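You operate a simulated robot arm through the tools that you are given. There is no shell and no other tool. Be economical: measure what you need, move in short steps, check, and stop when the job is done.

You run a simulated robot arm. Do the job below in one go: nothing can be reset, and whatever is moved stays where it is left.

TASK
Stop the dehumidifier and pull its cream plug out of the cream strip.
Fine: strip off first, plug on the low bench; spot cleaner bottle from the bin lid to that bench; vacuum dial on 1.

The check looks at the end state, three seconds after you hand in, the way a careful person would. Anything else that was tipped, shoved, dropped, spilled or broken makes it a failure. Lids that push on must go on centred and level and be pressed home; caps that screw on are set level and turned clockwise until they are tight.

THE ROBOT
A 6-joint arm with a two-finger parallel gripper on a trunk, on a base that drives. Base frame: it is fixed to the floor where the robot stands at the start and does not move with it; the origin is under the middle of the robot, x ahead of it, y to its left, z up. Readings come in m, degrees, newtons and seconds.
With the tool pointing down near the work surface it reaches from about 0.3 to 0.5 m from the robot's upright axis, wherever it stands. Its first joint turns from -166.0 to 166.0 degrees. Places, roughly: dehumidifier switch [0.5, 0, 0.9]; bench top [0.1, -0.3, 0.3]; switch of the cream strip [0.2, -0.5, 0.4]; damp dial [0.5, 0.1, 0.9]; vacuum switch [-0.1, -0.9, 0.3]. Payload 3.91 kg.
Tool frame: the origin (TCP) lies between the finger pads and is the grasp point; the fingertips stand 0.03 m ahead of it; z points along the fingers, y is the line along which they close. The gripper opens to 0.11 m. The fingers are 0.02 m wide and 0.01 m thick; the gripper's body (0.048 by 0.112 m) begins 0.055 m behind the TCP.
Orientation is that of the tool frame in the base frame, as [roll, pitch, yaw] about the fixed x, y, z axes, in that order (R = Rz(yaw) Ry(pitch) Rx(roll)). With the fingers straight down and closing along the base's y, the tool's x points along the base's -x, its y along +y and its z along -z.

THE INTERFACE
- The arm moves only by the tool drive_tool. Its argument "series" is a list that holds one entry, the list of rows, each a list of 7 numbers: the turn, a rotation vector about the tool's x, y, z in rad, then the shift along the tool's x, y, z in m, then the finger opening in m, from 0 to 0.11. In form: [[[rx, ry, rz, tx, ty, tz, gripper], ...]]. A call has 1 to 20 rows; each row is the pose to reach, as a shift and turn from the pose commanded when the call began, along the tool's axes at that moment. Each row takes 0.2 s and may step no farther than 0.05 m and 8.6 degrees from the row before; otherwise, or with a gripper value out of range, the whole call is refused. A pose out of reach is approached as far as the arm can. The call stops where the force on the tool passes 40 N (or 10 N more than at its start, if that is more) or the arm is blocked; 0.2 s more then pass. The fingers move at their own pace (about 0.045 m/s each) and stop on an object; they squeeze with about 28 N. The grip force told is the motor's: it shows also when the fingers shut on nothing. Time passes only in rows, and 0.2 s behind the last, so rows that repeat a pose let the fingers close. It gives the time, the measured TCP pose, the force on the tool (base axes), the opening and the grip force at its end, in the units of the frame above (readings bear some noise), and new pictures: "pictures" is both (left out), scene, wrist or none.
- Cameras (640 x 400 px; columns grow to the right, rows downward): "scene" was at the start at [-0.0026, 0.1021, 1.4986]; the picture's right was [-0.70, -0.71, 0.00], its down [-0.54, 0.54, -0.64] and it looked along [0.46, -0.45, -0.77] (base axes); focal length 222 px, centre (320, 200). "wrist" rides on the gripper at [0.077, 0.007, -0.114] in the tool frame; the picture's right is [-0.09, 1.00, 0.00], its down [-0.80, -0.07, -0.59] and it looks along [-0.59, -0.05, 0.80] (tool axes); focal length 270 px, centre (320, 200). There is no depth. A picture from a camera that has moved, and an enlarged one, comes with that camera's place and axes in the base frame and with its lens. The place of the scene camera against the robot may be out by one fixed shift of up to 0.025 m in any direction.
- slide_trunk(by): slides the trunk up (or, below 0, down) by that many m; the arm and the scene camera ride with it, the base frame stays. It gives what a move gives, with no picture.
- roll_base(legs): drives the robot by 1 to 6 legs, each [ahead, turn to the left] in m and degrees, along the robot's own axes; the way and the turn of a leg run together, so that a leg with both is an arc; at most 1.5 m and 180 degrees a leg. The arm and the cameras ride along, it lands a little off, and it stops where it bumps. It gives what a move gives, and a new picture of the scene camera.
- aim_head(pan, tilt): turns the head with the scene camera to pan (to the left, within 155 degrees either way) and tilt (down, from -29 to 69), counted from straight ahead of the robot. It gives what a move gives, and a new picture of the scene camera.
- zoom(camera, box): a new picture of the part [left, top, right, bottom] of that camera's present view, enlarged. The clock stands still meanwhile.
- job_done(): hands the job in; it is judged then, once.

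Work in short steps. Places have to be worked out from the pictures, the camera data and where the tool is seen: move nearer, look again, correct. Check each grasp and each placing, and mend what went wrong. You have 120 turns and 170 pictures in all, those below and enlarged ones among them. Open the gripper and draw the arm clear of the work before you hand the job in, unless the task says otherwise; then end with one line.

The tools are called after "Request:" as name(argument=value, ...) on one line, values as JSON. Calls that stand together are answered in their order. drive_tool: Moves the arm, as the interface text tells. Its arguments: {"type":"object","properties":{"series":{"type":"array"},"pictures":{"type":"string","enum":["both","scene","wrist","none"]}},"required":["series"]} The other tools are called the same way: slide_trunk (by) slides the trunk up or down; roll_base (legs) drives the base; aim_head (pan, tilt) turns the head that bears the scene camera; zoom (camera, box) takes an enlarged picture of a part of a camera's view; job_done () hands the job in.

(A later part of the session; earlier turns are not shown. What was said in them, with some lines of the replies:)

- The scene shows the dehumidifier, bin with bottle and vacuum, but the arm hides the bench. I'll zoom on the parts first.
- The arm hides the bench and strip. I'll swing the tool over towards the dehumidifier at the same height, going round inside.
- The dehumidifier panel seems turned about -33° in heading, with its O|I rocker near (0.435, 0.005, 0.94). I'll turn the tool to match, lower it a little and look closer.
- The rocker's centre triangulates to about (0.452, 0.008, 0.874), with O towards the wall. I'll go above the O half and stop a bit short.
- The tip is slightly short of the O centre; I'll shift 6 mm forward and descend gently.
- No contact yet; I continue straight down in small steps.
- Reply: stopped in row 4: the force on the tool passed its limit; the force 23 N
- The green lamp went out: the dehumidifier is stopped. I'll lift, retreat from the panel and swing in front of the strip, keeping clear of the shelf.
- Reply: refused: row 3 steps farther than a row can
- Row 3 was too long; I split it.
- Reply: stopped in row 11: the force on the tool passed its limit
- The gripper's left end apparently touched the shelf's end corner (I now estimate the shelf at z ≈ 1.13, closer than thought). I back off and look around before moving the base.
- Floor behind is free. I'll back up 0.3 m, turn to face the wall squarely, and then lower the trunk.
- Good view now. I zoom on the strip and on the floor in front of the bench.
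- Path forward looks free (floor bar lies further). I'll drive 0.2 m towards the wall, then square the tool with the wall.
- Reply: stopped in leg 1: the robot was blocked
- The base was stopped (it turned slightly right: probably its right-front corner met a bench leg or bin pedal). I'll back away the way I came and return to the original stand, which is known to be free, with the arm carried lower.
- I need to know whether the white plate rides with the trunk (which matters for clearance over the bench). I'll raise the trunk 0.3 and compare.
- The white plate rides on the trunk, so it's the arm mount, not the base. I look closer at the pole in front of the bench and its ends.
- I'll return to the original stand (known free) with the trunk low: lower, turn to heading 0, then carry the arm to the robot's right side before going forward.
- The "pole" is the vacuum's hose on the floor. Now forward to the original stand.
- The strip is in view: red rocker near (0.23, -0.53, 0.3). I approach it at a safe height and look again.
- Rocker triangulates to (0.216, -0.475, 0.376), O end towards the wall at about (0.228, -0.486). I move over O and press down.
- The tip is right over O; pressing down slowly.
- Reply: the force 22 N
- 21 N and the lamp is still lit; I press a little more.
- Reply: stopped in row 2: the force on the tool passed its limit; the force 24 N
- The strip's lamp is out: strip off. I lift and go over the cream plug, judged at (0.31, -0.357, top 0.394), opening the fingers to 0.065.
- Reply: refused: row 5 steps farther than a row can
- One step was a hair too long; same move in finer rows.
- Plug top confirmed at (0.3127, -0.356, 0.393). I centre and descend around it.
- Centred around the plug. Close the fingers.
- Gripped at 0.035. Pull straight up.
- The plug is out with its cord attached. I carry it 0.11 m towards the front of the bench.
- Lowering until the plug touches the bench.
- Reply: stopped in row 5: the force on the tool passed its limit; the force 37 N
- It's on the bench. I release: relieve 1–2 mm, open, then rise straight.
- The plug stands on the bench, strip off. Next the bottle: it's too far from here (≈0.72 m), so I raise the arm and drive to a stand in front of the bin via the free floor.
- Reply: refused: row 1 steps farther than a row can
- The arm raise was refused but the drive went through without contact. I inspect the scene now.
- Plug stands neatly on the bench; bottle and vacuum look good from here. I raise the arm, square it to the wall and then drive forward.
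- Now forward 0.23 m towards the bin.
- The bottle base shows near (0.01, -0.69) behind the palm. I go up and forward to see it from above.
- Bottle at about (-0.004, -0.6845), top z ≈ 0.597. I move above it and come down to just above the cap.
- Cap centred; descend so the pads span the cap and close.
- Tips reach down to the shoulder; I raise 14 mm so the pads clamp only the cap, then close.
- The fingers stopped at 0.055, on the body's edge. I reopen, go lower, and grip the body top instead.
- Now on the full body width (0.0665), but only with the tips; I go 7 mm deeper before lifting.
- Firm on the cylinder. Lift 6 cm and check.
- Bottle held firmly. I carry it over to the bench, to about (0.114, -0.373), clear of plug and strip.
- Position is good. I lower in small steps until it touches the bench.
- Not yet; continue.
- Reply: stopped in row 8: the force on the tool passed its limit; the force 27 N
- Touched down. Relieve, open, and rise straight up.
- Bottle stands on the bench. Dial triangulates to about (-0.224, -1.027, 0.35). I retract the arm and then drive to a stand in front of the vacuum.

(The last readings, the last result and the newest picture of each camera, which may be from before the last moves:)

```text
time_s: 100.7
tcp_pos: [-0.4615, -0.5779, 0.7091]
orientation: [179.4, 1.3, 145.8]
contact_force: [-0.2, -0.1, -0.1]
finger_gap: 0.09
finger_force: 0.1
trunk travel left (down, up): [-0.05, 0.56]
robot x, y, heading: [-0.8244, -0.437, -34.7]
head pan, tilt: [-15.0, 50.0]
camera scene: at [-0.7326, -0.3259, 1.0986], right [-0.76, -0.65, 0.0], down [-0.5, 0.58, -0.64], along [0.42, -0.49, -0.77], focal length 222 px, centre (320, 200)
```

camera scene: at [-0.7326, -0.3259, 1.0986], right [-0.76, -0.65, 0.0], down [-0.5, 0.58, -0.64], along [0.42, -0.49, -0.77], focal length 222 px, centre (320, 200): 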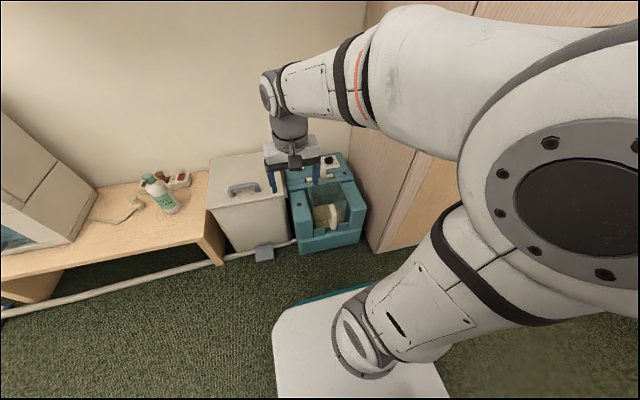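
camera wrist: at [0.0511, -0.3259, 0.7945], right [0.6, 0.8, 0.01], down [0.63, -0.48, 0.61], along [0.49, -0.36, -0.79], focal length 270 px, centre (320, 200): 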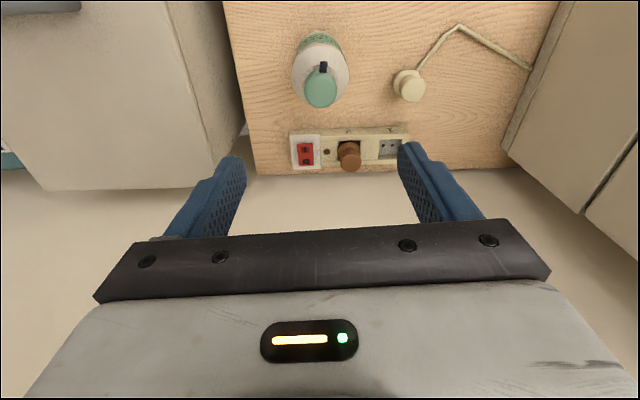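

Clear ahead; forward 0.22 m toward the vacuum.

Request:
roll_base(legs=[[0, 3], [0.22, 0]])

Request:
zoom(camera="wrist", box=[0, 0, 640, 400])

```text
time_s: 102.8
tcp_pos: [-0.2653, -0.6741, 0.7091]
orientation: [179.4, 1.3, 149.0]
contact_force: [0.5, 0.0, 0.1]
finger_gap: 0.0898
finger_force: 0.1
trunk travel left (down, up): [-0.05, 0.56]
robot x, y, heading: [-0.6371, -0.5541, -31.6]
head pan, tilt: [-15.0, 50.0]
camera scene: at [-0.5511, -0.4392, 1.0986], right [-0.73, -0.69, 0.0], down [-0.53, 0.56, -0.64], along [0.44, -0.47, -0.77], focal length 222 px, centre (320, 200)
```

scene: 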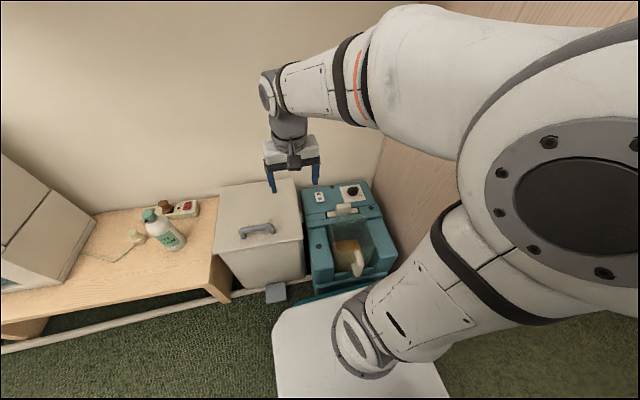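

```text
1.00 times, centred on (320, 200) of wrist
camera zoom: at [-0.3301, -0.6294, 0.8208], right [0.59, 0.81, 0.01], down [0.63, -0.47, 0.61], along [0.5, -0.35, -0.79], focal length 270 px, centre (320, 200)
```

zoom: 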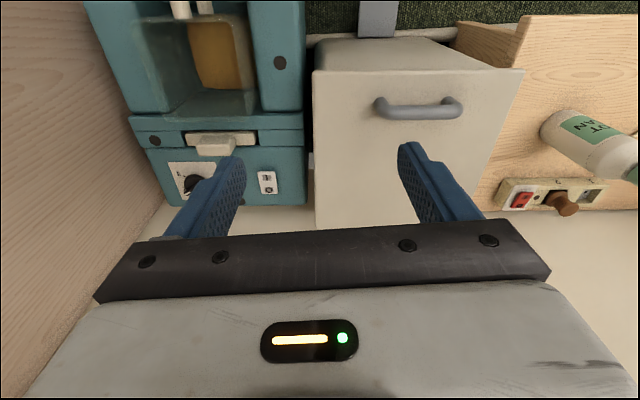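

I bring the tool towards the dial for a close look.

Request:
drive_tool(series=[[[0, 0, 0, -0.025, -0.039, 0.015, 0.05], [0, 0, 0, -0.05, -0.078, 0.03, 0.0], [0, 0, 0, -0.075, -0.117, 0.045, 0.0], [0, 0, 0, -0.1, -0.156, 0.06, 0.0], [0, 0, 0, -0.123, -0.195, 0.08, 0.0], [0, 0, 0, -0.146, -0.234, 0.1, 0.0]]])

Request:
zoom(camera="wrist", box=[200, 50, 440, 210])

```text
time_s: 104.2
tcp_pos: [-0.257, -0.9506, 0.611]
orientation: [179.4, 1.4, 149.0]
contact_force: [-1.3, 0.9, -0.7]
finger_gap: 0.0
finger_force: 27.9
trunk travel left (down, up): [-0.05, 0.56]
robot x, y, heading: [-0.6347, -0.5544, -31.5]
head pan, tilt: [-15.0, 50.0]
camera scene: at [-0.5512, -0.4388, 1.0985], right [-0.73, -0.69, 0.0], down [-0.53, 0.56, -0.64], along [0.44, -0.47, -0.77], focal length 222 px, centre (320, 200)
camera wrist: at [-0.3233, -0.9062, 0.7227], right [0.59, 0.81, 0.01], down [0.63, -0.47, 0.61], along [0.5, -0.35, -0.79], focal length 270 px, centre (320, 200)
```

scene: 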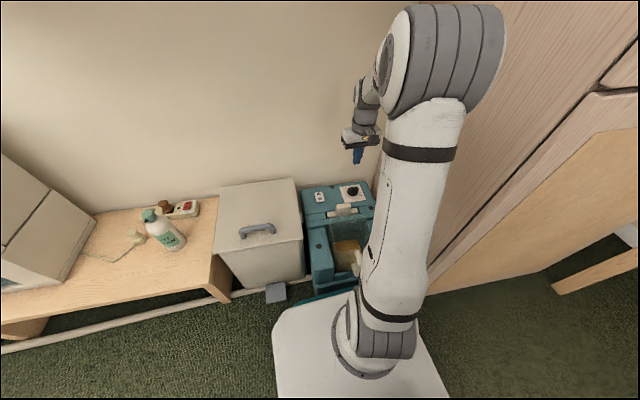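
wrist: 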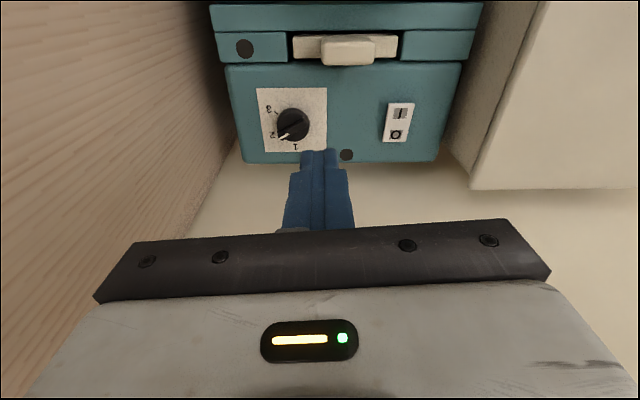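

```text
2.50 times, centred on (320, 130) of wrist
camera zoom: at [-0.3233, -0.9062, 0.7227], right [0.59, 0.81, 0.01], down [0.63, -0.47, 0.61], along [0.5, -0.35, -0.79], focal length 676 px, centre (320, 375)
```

zoom: 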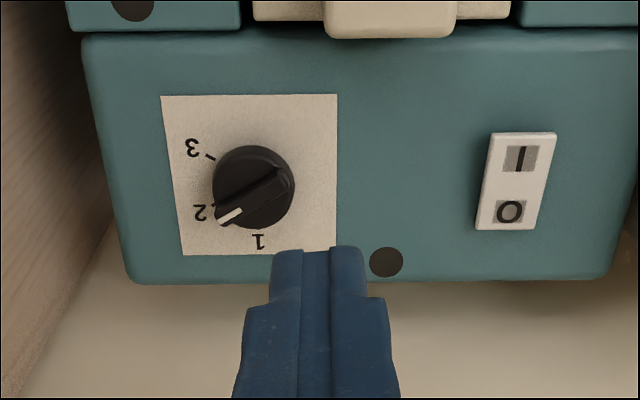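

The pointer is on 2; "1" lies about 52–58° counter-clockwise (seen from above). I'll turn the tool to straddle the knob's bar (heading ≈ -88°) and hover above it.

Request:
drive_tool(series=[[[0, 0, 0.14, -0.01, -0.006, 0.01, 0.04], [0, 0, 0.28, -0.02, -0.012, 0.02, 0.04], [0, 0, 0.42, -0.03, -0.018, 0.035, 0.04], [0, 0, 0.56, -0.04, -0.024, 0.05, 0.04], [0, 0, 0.7, -0.05, -0.03, 0.065, 0.04], [0, 0, 0.84, -0.06, -0.036, 0.08, 0.04], [0, 0, 0.98, -0.0647, -0.0398, 0.09, 0.04]]])

Request:
zoom(camera="wrist", box=[200, 50, 440, 200])

```text
time_s: 105.8
tcp_pos: [-0.2195, -1.0181, 0.5214]
orientation: [178.5, 0.2, 92.6]
contact_force: [0.3, -0.5, 0.0]
finger_gap: 0.0399
finger_force: 0.0
trunk travel left (down, up): [-0.05, 0.56]
robot x, y, heading: [-0.6344, -0.5532, -31.7]
head pan, tilt: [-15.0, 50.0]
camera scene: at [-0.5511, -0.4392, 1.0986], right [-0.73, -0.69, 0.0], down [-0.53, 0.56, -0.64], along [0.44, -0.47, -0.77], focal length 222 px, centre (320, 200)
camera wrist: at [-0.22, -0.9417, 0.6341], right [1.0, -0.04, 0.03], down [-0.05, -0.8, 0.6], along [0.0, -0.6, -0.8], focal length 270 px, centre (320, 200)
```

scene: 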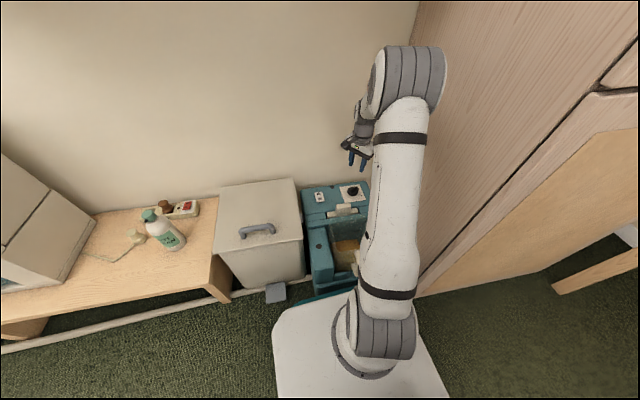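
wrist: 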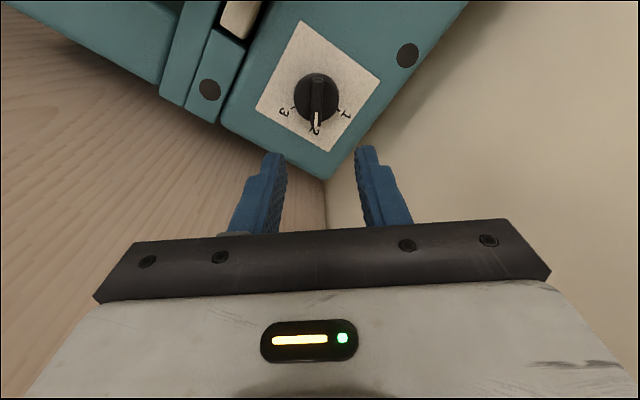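

```text
2.67 times, centred on (320, 125) of wrist
camera zoom: at [-0.22, -0.9417, 0.6341], right [1.0, -0.04, 0.03], down [-0.05, -0.8, 0.6], along [0.0, -0.6, -0.8], focal length 721 px, centre (320, 400)
```

zoom: 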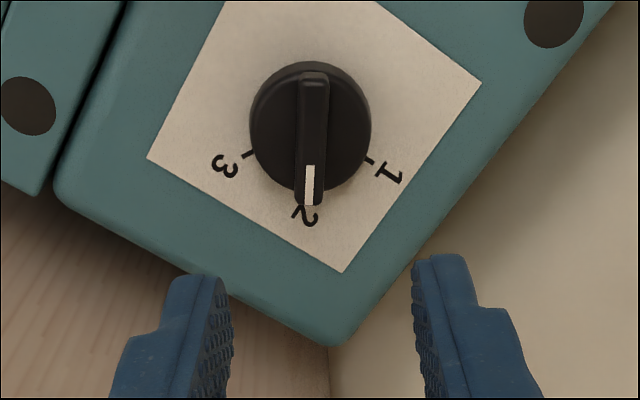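

Well aligned over the bar. Descend to straddle it, slowly at the end.

Request:
drive_tool(series=[[[0, 0, 0, -0.004, 0.002, 0.04, 0.035], [0, 0, 0, -0.004, 0.002, 0.08, 0.035], [0, 0, 0, -0.004, 0.002, 0.11, 0.035], [0, 0, 0, -0.004, 0.002, 0.12, 0.035], [0, 0, 0, -0.004, 0.002, 0.128, 0.035]]], pictures="wrist")

Request:
zoom(camera="scene", box=[300, 100, 400, 220])

```text
time_s: 107.0
tcp_pos: [-0.2147, -1.0223, 0.3918]
orientation: [178.5, 0.1, 92.8]
contact_force: [0.0, -0.6, -0.5]
finger_gap: 0.035
finger_force: 0.0
trunk travel left (down, up): [-0.05, 0.56]
robot x, y, heading: [-0.6394, -0.5533, -31.6]
head pan, tilt: [-15.0, 50.0]
camera wrist: at [-0.2151, -0.9454, 0.5057], right [1.0, -0.04, 0.03], down [-0.05, -0.8, 0.6], along [0.0, -0.6, -0.8], focal length 270 px, centre (320, 200)
```

wrist: 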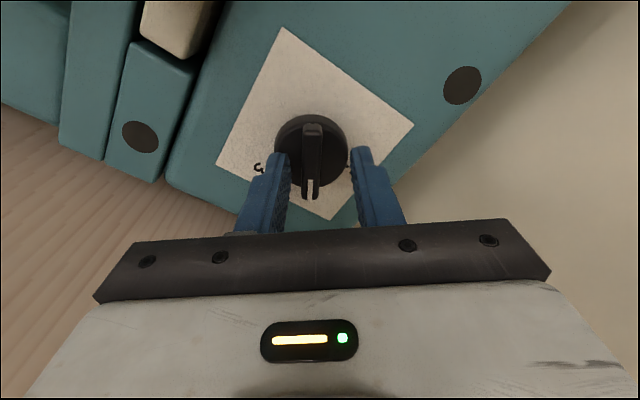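

```text
3.33 times, centred on (350, 160) of scene
camera zoom: at [-0.551, -0.4393, 1.0986], right [-0.73, -0.69, 0.0], down [-0.53, 0.56, -0.64], along [0.44, -0.47, -0.77], focal length 740 px, centre (220, 333)
```

zoom: 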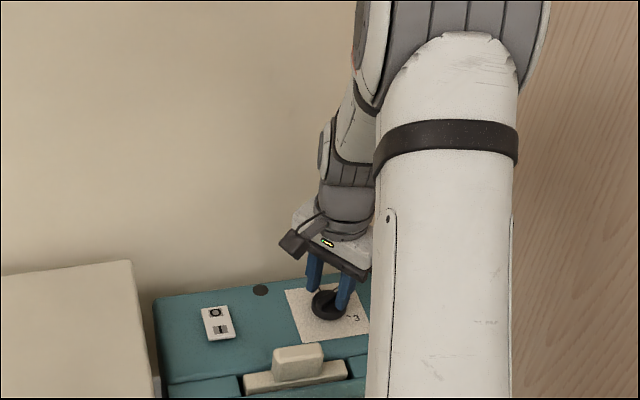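

Shift 4 mm to centre on the bar, go a few mm deeper, then close.

Request:
drive_tool(series=[[[0, 0, 0, -0.002, -0.004, 0, 0.035], [0, 0, 0, -0.002, -0.004, 0.003, 0.035], [0, 0, 0, -0.002, -0.004, 0.006, 0.035], [0, 0, 0, -0.002, -0.004, 0.009, 0.035]]], pictures="wrist")

Request:
zoom(camera="wrist", box=[230, 90, 410, 220])

```text
time_s: 107.9
tcp_pos: [-0.2184, -1.025, 0.3913]
orientation: [178.5, 0.4, 92.9]
contact_force: [-4.0, 10.0, 26.8]
finger_gap: 0.0366
finger_force: 2.6
trunk travel left (down, up): [-0.05, 0.56]
robot x, y, heading: [-0.6361, -0.5538, -31.5]
head pan, tilt: [-15.0, 50.0]
stopped in row 4: the force on the tool passed its limit (the readings are from after the stop); the commanded pose is now the measured one
camera wrist: at [-0.2182, -0.9475, 0.504], right [1.0, -0.04, 0.03], down [-0.05, -0.8, 0.6], along [0.0, -0.6, -0.8], focal length 270 px, centre (320, 200)
```

wrist: 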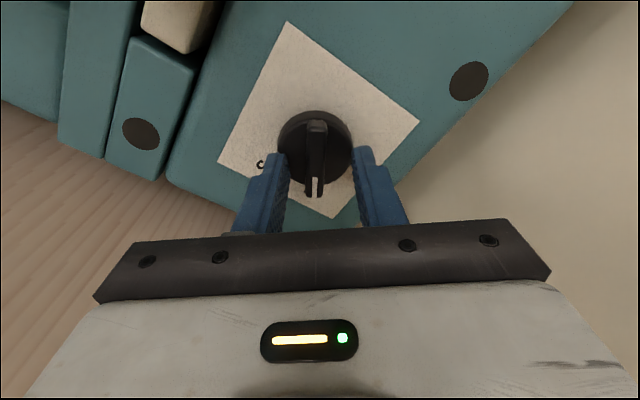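

```text
3.08 times, centred on (320, 155) of wrist
camera zoom: at [-0.2182, -0.9475, 0.504], right [1.0, -0.04, 0.03], down [-0.05, -0.8, 0.6], along [0.0, -0.6, -0.8], focal length 832 px, centre (320, 338)
```

zoom: 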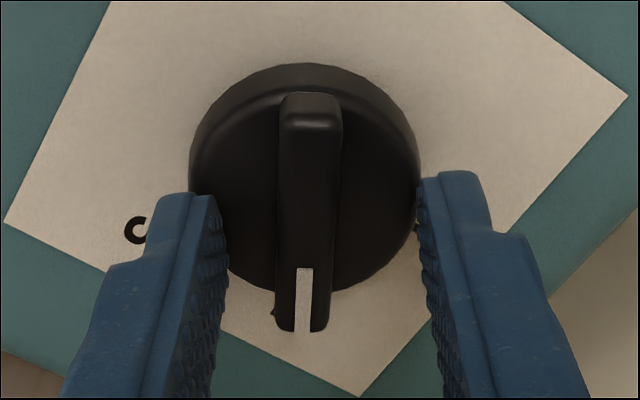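

The tips rest on the disc; raise 3 mm and close on the bar.

Request:
drive_tool(series=[[[0, 0, 0, 0, 0, -0.003, 0.035], [0, 0, 0, 0, 0, -0.003, 0.02], [0, 0, 0, 0, 0, -0.003, 0.0], [0, 0, 0, 0, 0, -0.003, 0.0], [0, 0, 0, 0, 0, -0.003, 0.0]]], pictures="none")

Request:
zoom(camera="wrist", box=[230, 90, 410, 220])

```text
time_s: 109.1
tcp_pos: [-0.2201, -1.0263, 0.3914]
orientation: [178.5, 0.2, 92.8]
contact_force: [-33.5, -12.2, 8.0]
finger_gap: 0.0112
finger_force: 28.5
trunk travel left (down, up): [-0.05, 0.56]
robot x, y, heading: [-0.639, -0.5578, -31.6]
head pan, tilt: [-15.0, 50.0]
```

```text
3.08 times, centred on (320, 155) of wrist
camera zoom: at [-0.2197, -0.9487, 0.5043], right [1.0, -0.04, 0.03], down [-0.05, -0.8, 0.6], along [0.0, -0.6, -0.8], focal length 832 px, centre (320, 338)
```

zoom: 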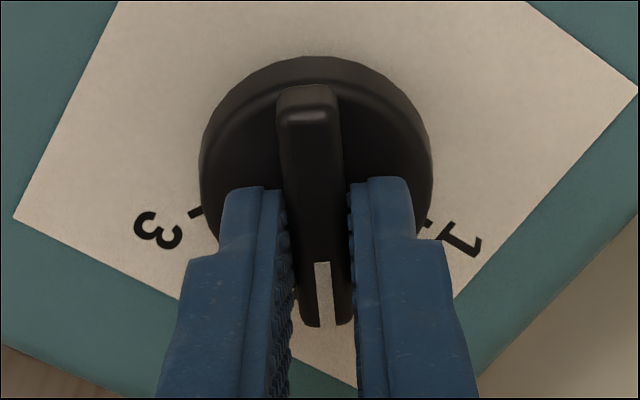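

The bar is gripped (0.011). I rotate about the dial axis 58° counter-clockwise (from above), relieving the small side load.

Request:
drive_tool(series=[[[0, 0, 0, 0, -0.002, 0, 0.0], [0, 0, -0.13, 0.0001, -0.0011, 0, 0.0], [0, 0, -0.27, 0.0002, -0.0003, 0, 0.0], [0, 0, -0.4, 0.0005, 0.0005, 0, 0.0], [0, 0, -0.53, 0.0009, 0.0013, 0, 0.0], [0, 0, -0.66, 0.0014, 0.002, 0, 0.0], [0, 0, -0.79, 0.0019, 0.0026, 0, 0.0], [0, 0, -0.91, 0.0025, 0.0031, 0, 0.0], [0, 0, -1.01, 0.003, 0.0035, 0, 0.0]]], pictures="wrist")

Request:
zoom(camera="wrist", box=[230, 90, 410, 220])

```text
time_s: 111.1
tcp_pos: [-0.2163, -1.0237, 0.3916]
orientation: [179.4, 1.6, 150.7]
contact_force: [-33.0, -13.5, 10.7]
finger_gap: 0.0125
finger_force: 28.3
trunk travel left (down, up): [-0.05, 0.56]
robot x, y, heading: [-0.6341, -0.5582, -31.5]
head pan, tilt: [-15.0, 50.0]
camera wrist: at [-0.2828, -0.9795, 0.5032], right [0.56, 0.83, 0.01], down [0.65, -0.45, 0.62], along [0.51, -0.34, -0.79], focal length 270 px, centre (320, 200)
```

wrist: 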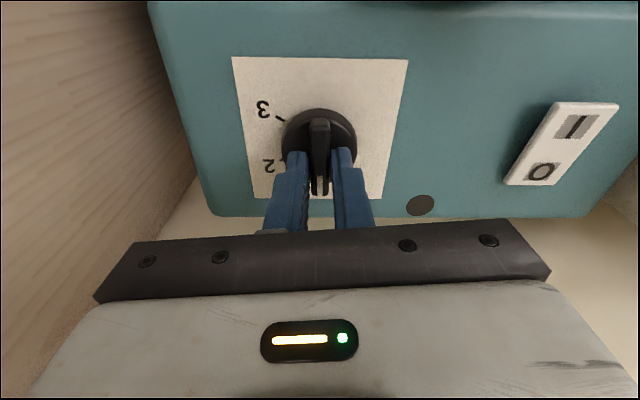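

```text
3.08 times, centred on (320, 155) of wrist
camera zoom: at [-0.2828, -0.9795, 0.5032], right [0.56, 0.83, 0.01], down [0.65, -0.45, 0.62], along [0.51, -0.34, -0.79], focal length 832 px, centre (320, 338)
```

zoom: 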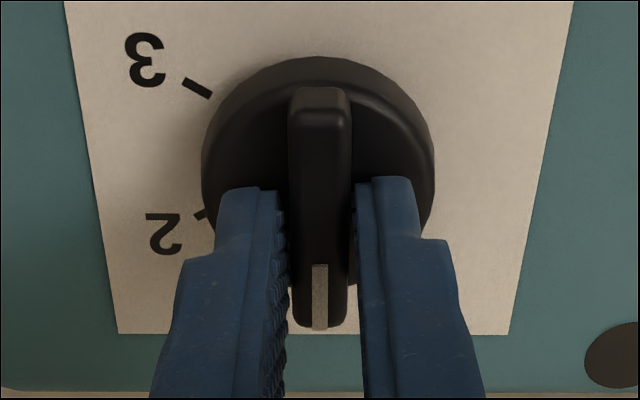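

Pointer now points straight to where 1 is. I release, rise and check.

Request:
drive_tool(series=[[[0, 0, 0, 0, 0, 0, 0.03], [0, 0, 0, 0, 0, 0, 0.045], [0, 0, 0, 0, 0, -0.03, 0.05], [0, 0, 0, 0, 0, -0.07, 0.05], [0, 0, 0, 0.03, 0, -0.1, 0.05], [0, 0, 0, 0.06, 0, -0.12, 0.05]]], pictures="wrist")

Request:
zoom(camera="wrist", box=[200, 50, 440, 210])

```text
time_s: 112.5
tcp_pos: [-0.2697, -0.9913, 0.5093]
orientation: [179.4, 1.4, 150.7]
contact_force: [-0.3, 0.3, 0.2]
finger_gap: 0.05
finger_force: 0.1
trunk travel left (down, up): [-0.05, 0.56]
robot x, y, heading: [-0.6376, -0.556, -31.7]
head pan, tilt: [-15.0, 50.0]
camera wrist: at [-0.3371, -0.9484, 0.6207], right [0.56, 0.83, 0.01], down [0.65, -0.45, 0.61], along [0.51, -0.34, -0.79], focal length 270 px, centre (320, 200)
```

wrist: 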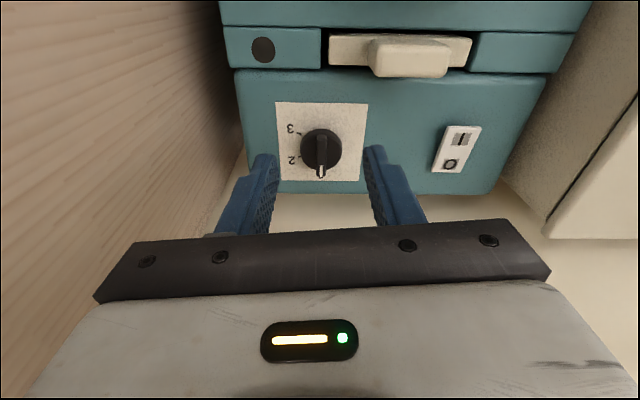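

```text
2.50 times, centred on (320, 130) of wrist
camera zoom: at [-0.3371, -0.9484, 0.6207], right [0.56, 0.83, 0.01], down [0.65, -0.45, 0.61], along [0.51, -0.34, -0.79], focal length 676 px, centre (320, 375)
```

zoom: 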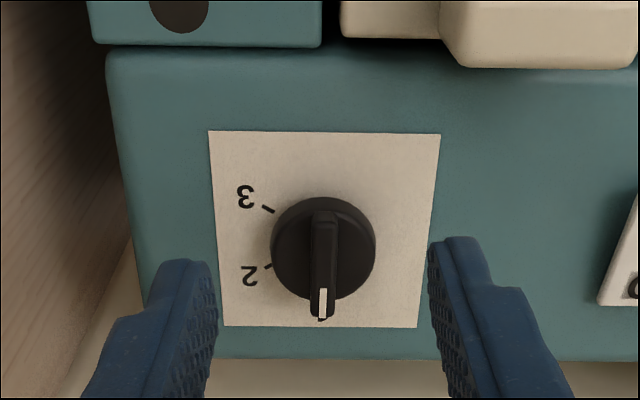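

The pointer covers the 1 mark. I withdraw the arm and verify with the scene camera.

Request:
drive_tool(series=[[[0, 0, 0, 0.03, 0.01, -0.03, 0.05], [0, 0, 0, 0.06, 0.03, -0.06, 0.05], [0, 0, 0, 0.09, 0.06, -0.08, 0.05], [0, 0, 0, 0.12, 0.09, -0.1, 0.05], [0, 0, 0, 0.14, 0.13, -0.11, 0.05], [0, 0, 0, 0.15, 0.17, -0.12, 0.05], [0, 0, 0, 0.15, 0.21, -0.13, 0.05]]], pictures="scene")

Request:
zoom(camera="scene", box=[300, 165, 400, 225])

Request:
zoom(camera="wrist", box=[0, 0, 640, 240])

```text
time_s: 114.1
tcp_pos: [-0.3034, -0.7357, 0.6374]
orientation: [179.5, 1.4, 150.8]
contact_force: [-0.1, -1.0, 0.4]
finger_gap: 0.0503
finger_force: 0.1
trunk travel left (down, up): [-0.05, 0.56]
robot x, y, heading: [-0.6362, -0.5581, -31.6]
head pan, tilt: [-15.0, 50.0]
camera scene: at [-0.5512, -0.4394, 1.0986], right [-0.73, -0.69, 0.0], down [-0.53, 0.56, -0.64], along [0.44, -0.47, -0.77], focal length 222 px, centre (320, 200)
```

scene: 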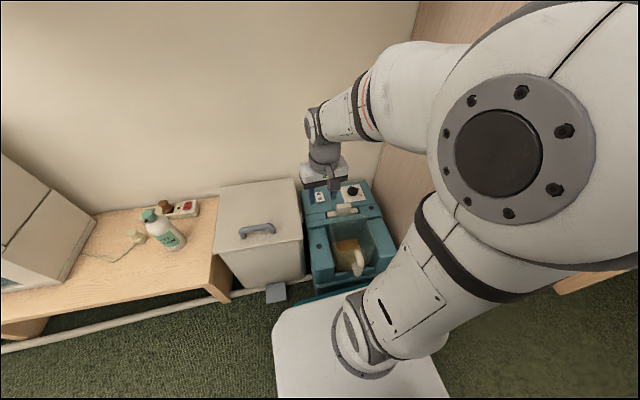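

```text
6.40 times, centred on (350, 195) of scene
camera zoom: at [-0.5512, -0.4394, 1.0986], right [-0.73, -0.69, 0.0], down [-0.53, 0.56, -0.64], along [0.44, -0.47, -0.77], focal length 1421 px, centre (128, 232)
```

zoom: 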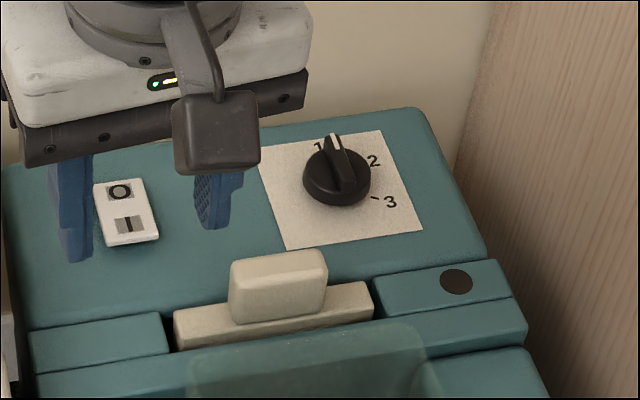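

```text
1.00 times, centred on (320, 120) of wrist
camera zoom: at [-0.369, -0.6917, 0.7492], right [0.56, 0.83, 0.01], down [0.65, -0.45, 0.61], along [0.51, -0.34, -0.79], focal length 270 px, centre (320, 280)
```

zoom: 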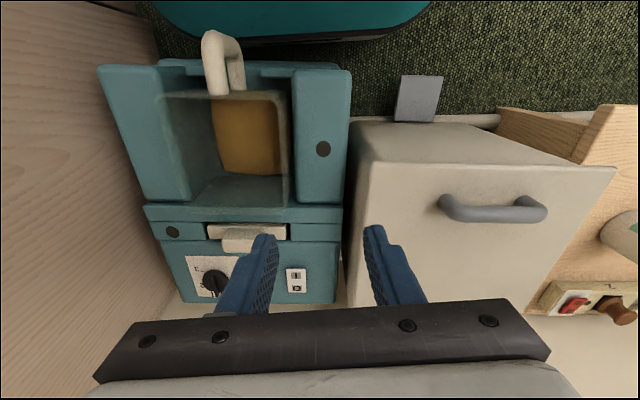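

The bar is aligned with the plate axis where 1 sits. I back the robot away, open the gripper, and take a last overall look (shelf included).

Request:
roll_base(legs=[[-0.4, 0]])

Request:
drive_tool(series=[[[0, 0, 0, 0, 0, 0, 0.1], [0, 0, 0, 0, 0, 0, 0.1]]], pictures="none")

Request:
aim_head(pan=12, tilt=22)

Request:
zoom(camera="scene", box=[100, 130, 420, 330])

```text
time_s: 116.7
tcp_pos: [-0.6474, -0.524, 0.6365]
orientation: [179.4, 1.5, 150.6]
contact_force: [-0.2, 0.7, 0.1]
finger_gap: 0.0501
finger_force: 0.1
trunk travel left (down, up): [-0.05, 0.56]
robot x, y, heading: [-0.9796, -0.3427, -31.6]
head pan, tilt: [-15.0, 50.0]
camera scene: at [-0.8953, -0.2275, 1.0986], right [-0.73, -0.69, 0.0], down [-0.53, 0.56, -0.64], along [0.44, -0.47, -0.77], focal length 222 px, centre (320, 200)
```

scene: 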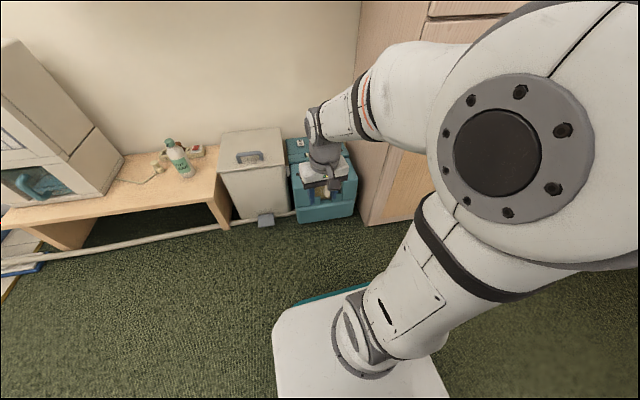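

```text
time_s: 117.2
tcp_pos: [-0.6453, -0.5247, 0.6375]
orientation: [179.6, 1.6, 150.7]
contact_force: [-0.5, -1.0, -0.4]
finger_gap: 0.1001
finger_force: 0.7
trunk travel left (down, up): [-0.05, 0.56]
robot x, y, heading: [-0.9806, -0.3412, -31.5]
head pan, tilt: [-15.0, 50.0]
```

```text
time_s: 118.2
tcp_pos: [-0.6463, -0.5243, 0.637]
orientation: [179.5, 1.5, 150.7]
contact_force: [-0.5, -0.6, -0.4]
finger_gap: 0.1002
finger_force: 0.0
trunk travel left (down, up): [-0.05, 0.56]
robot x, y, heading: [-0.9765, -0.3429, -31.5]
head pan, tilt: [12.0, 22.0]
camera scene: at [-0.8608, -0.2027, 1.1408], right [-0.34, -0.94, 0.0], down [-0.35, 0.13, -0.93], along [0.87, -0.31, -0.38], focal length 222 px, centre (320, 200)
```

scene: 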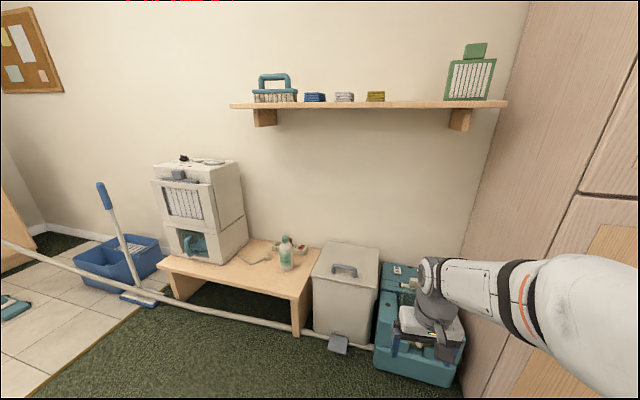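

```text
2.00 times, centred on (260, 230) of scene
camera zoom: at [-0.8608, -0.2027, 1.1408], right [-0.34, -0.94, 0.0], down [-0.35, 0.13, -0.93], along [0.87, -0.31, -0.38], focal length 444 px, centre (440, 140)
```

zoom: 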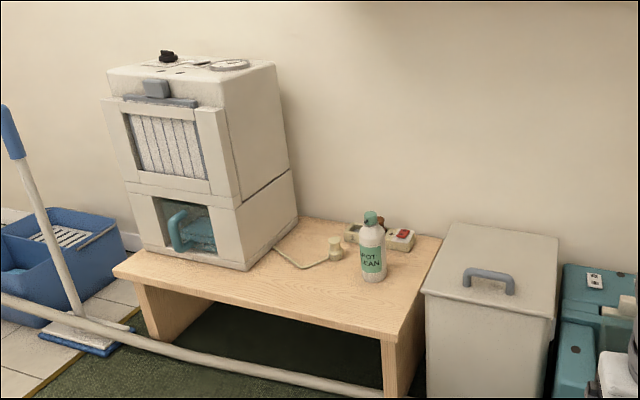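

Everything is in place and undisturbed: dehumidifier off, strip off, plug and bottle standing on the bench, dial on 1, gripper open and clear. I hand in.

Request:
job_done()

```text
The job is handed in.
```

The job is handed in: the dehumidifier is stopped and its cream plug is out. I switched the strip off first. The plug and the spot cleaner bottle both stand on the low bench, and the vacuum dial is turned to 1. The dial's pointer covers the "1", so I judged that position by the pointer lining up with the plate. Early on, the gripper seems to have brushed the end of the shelf, and the base was stopped once near the bench leg. Nothing had visibly moved in the last picture.
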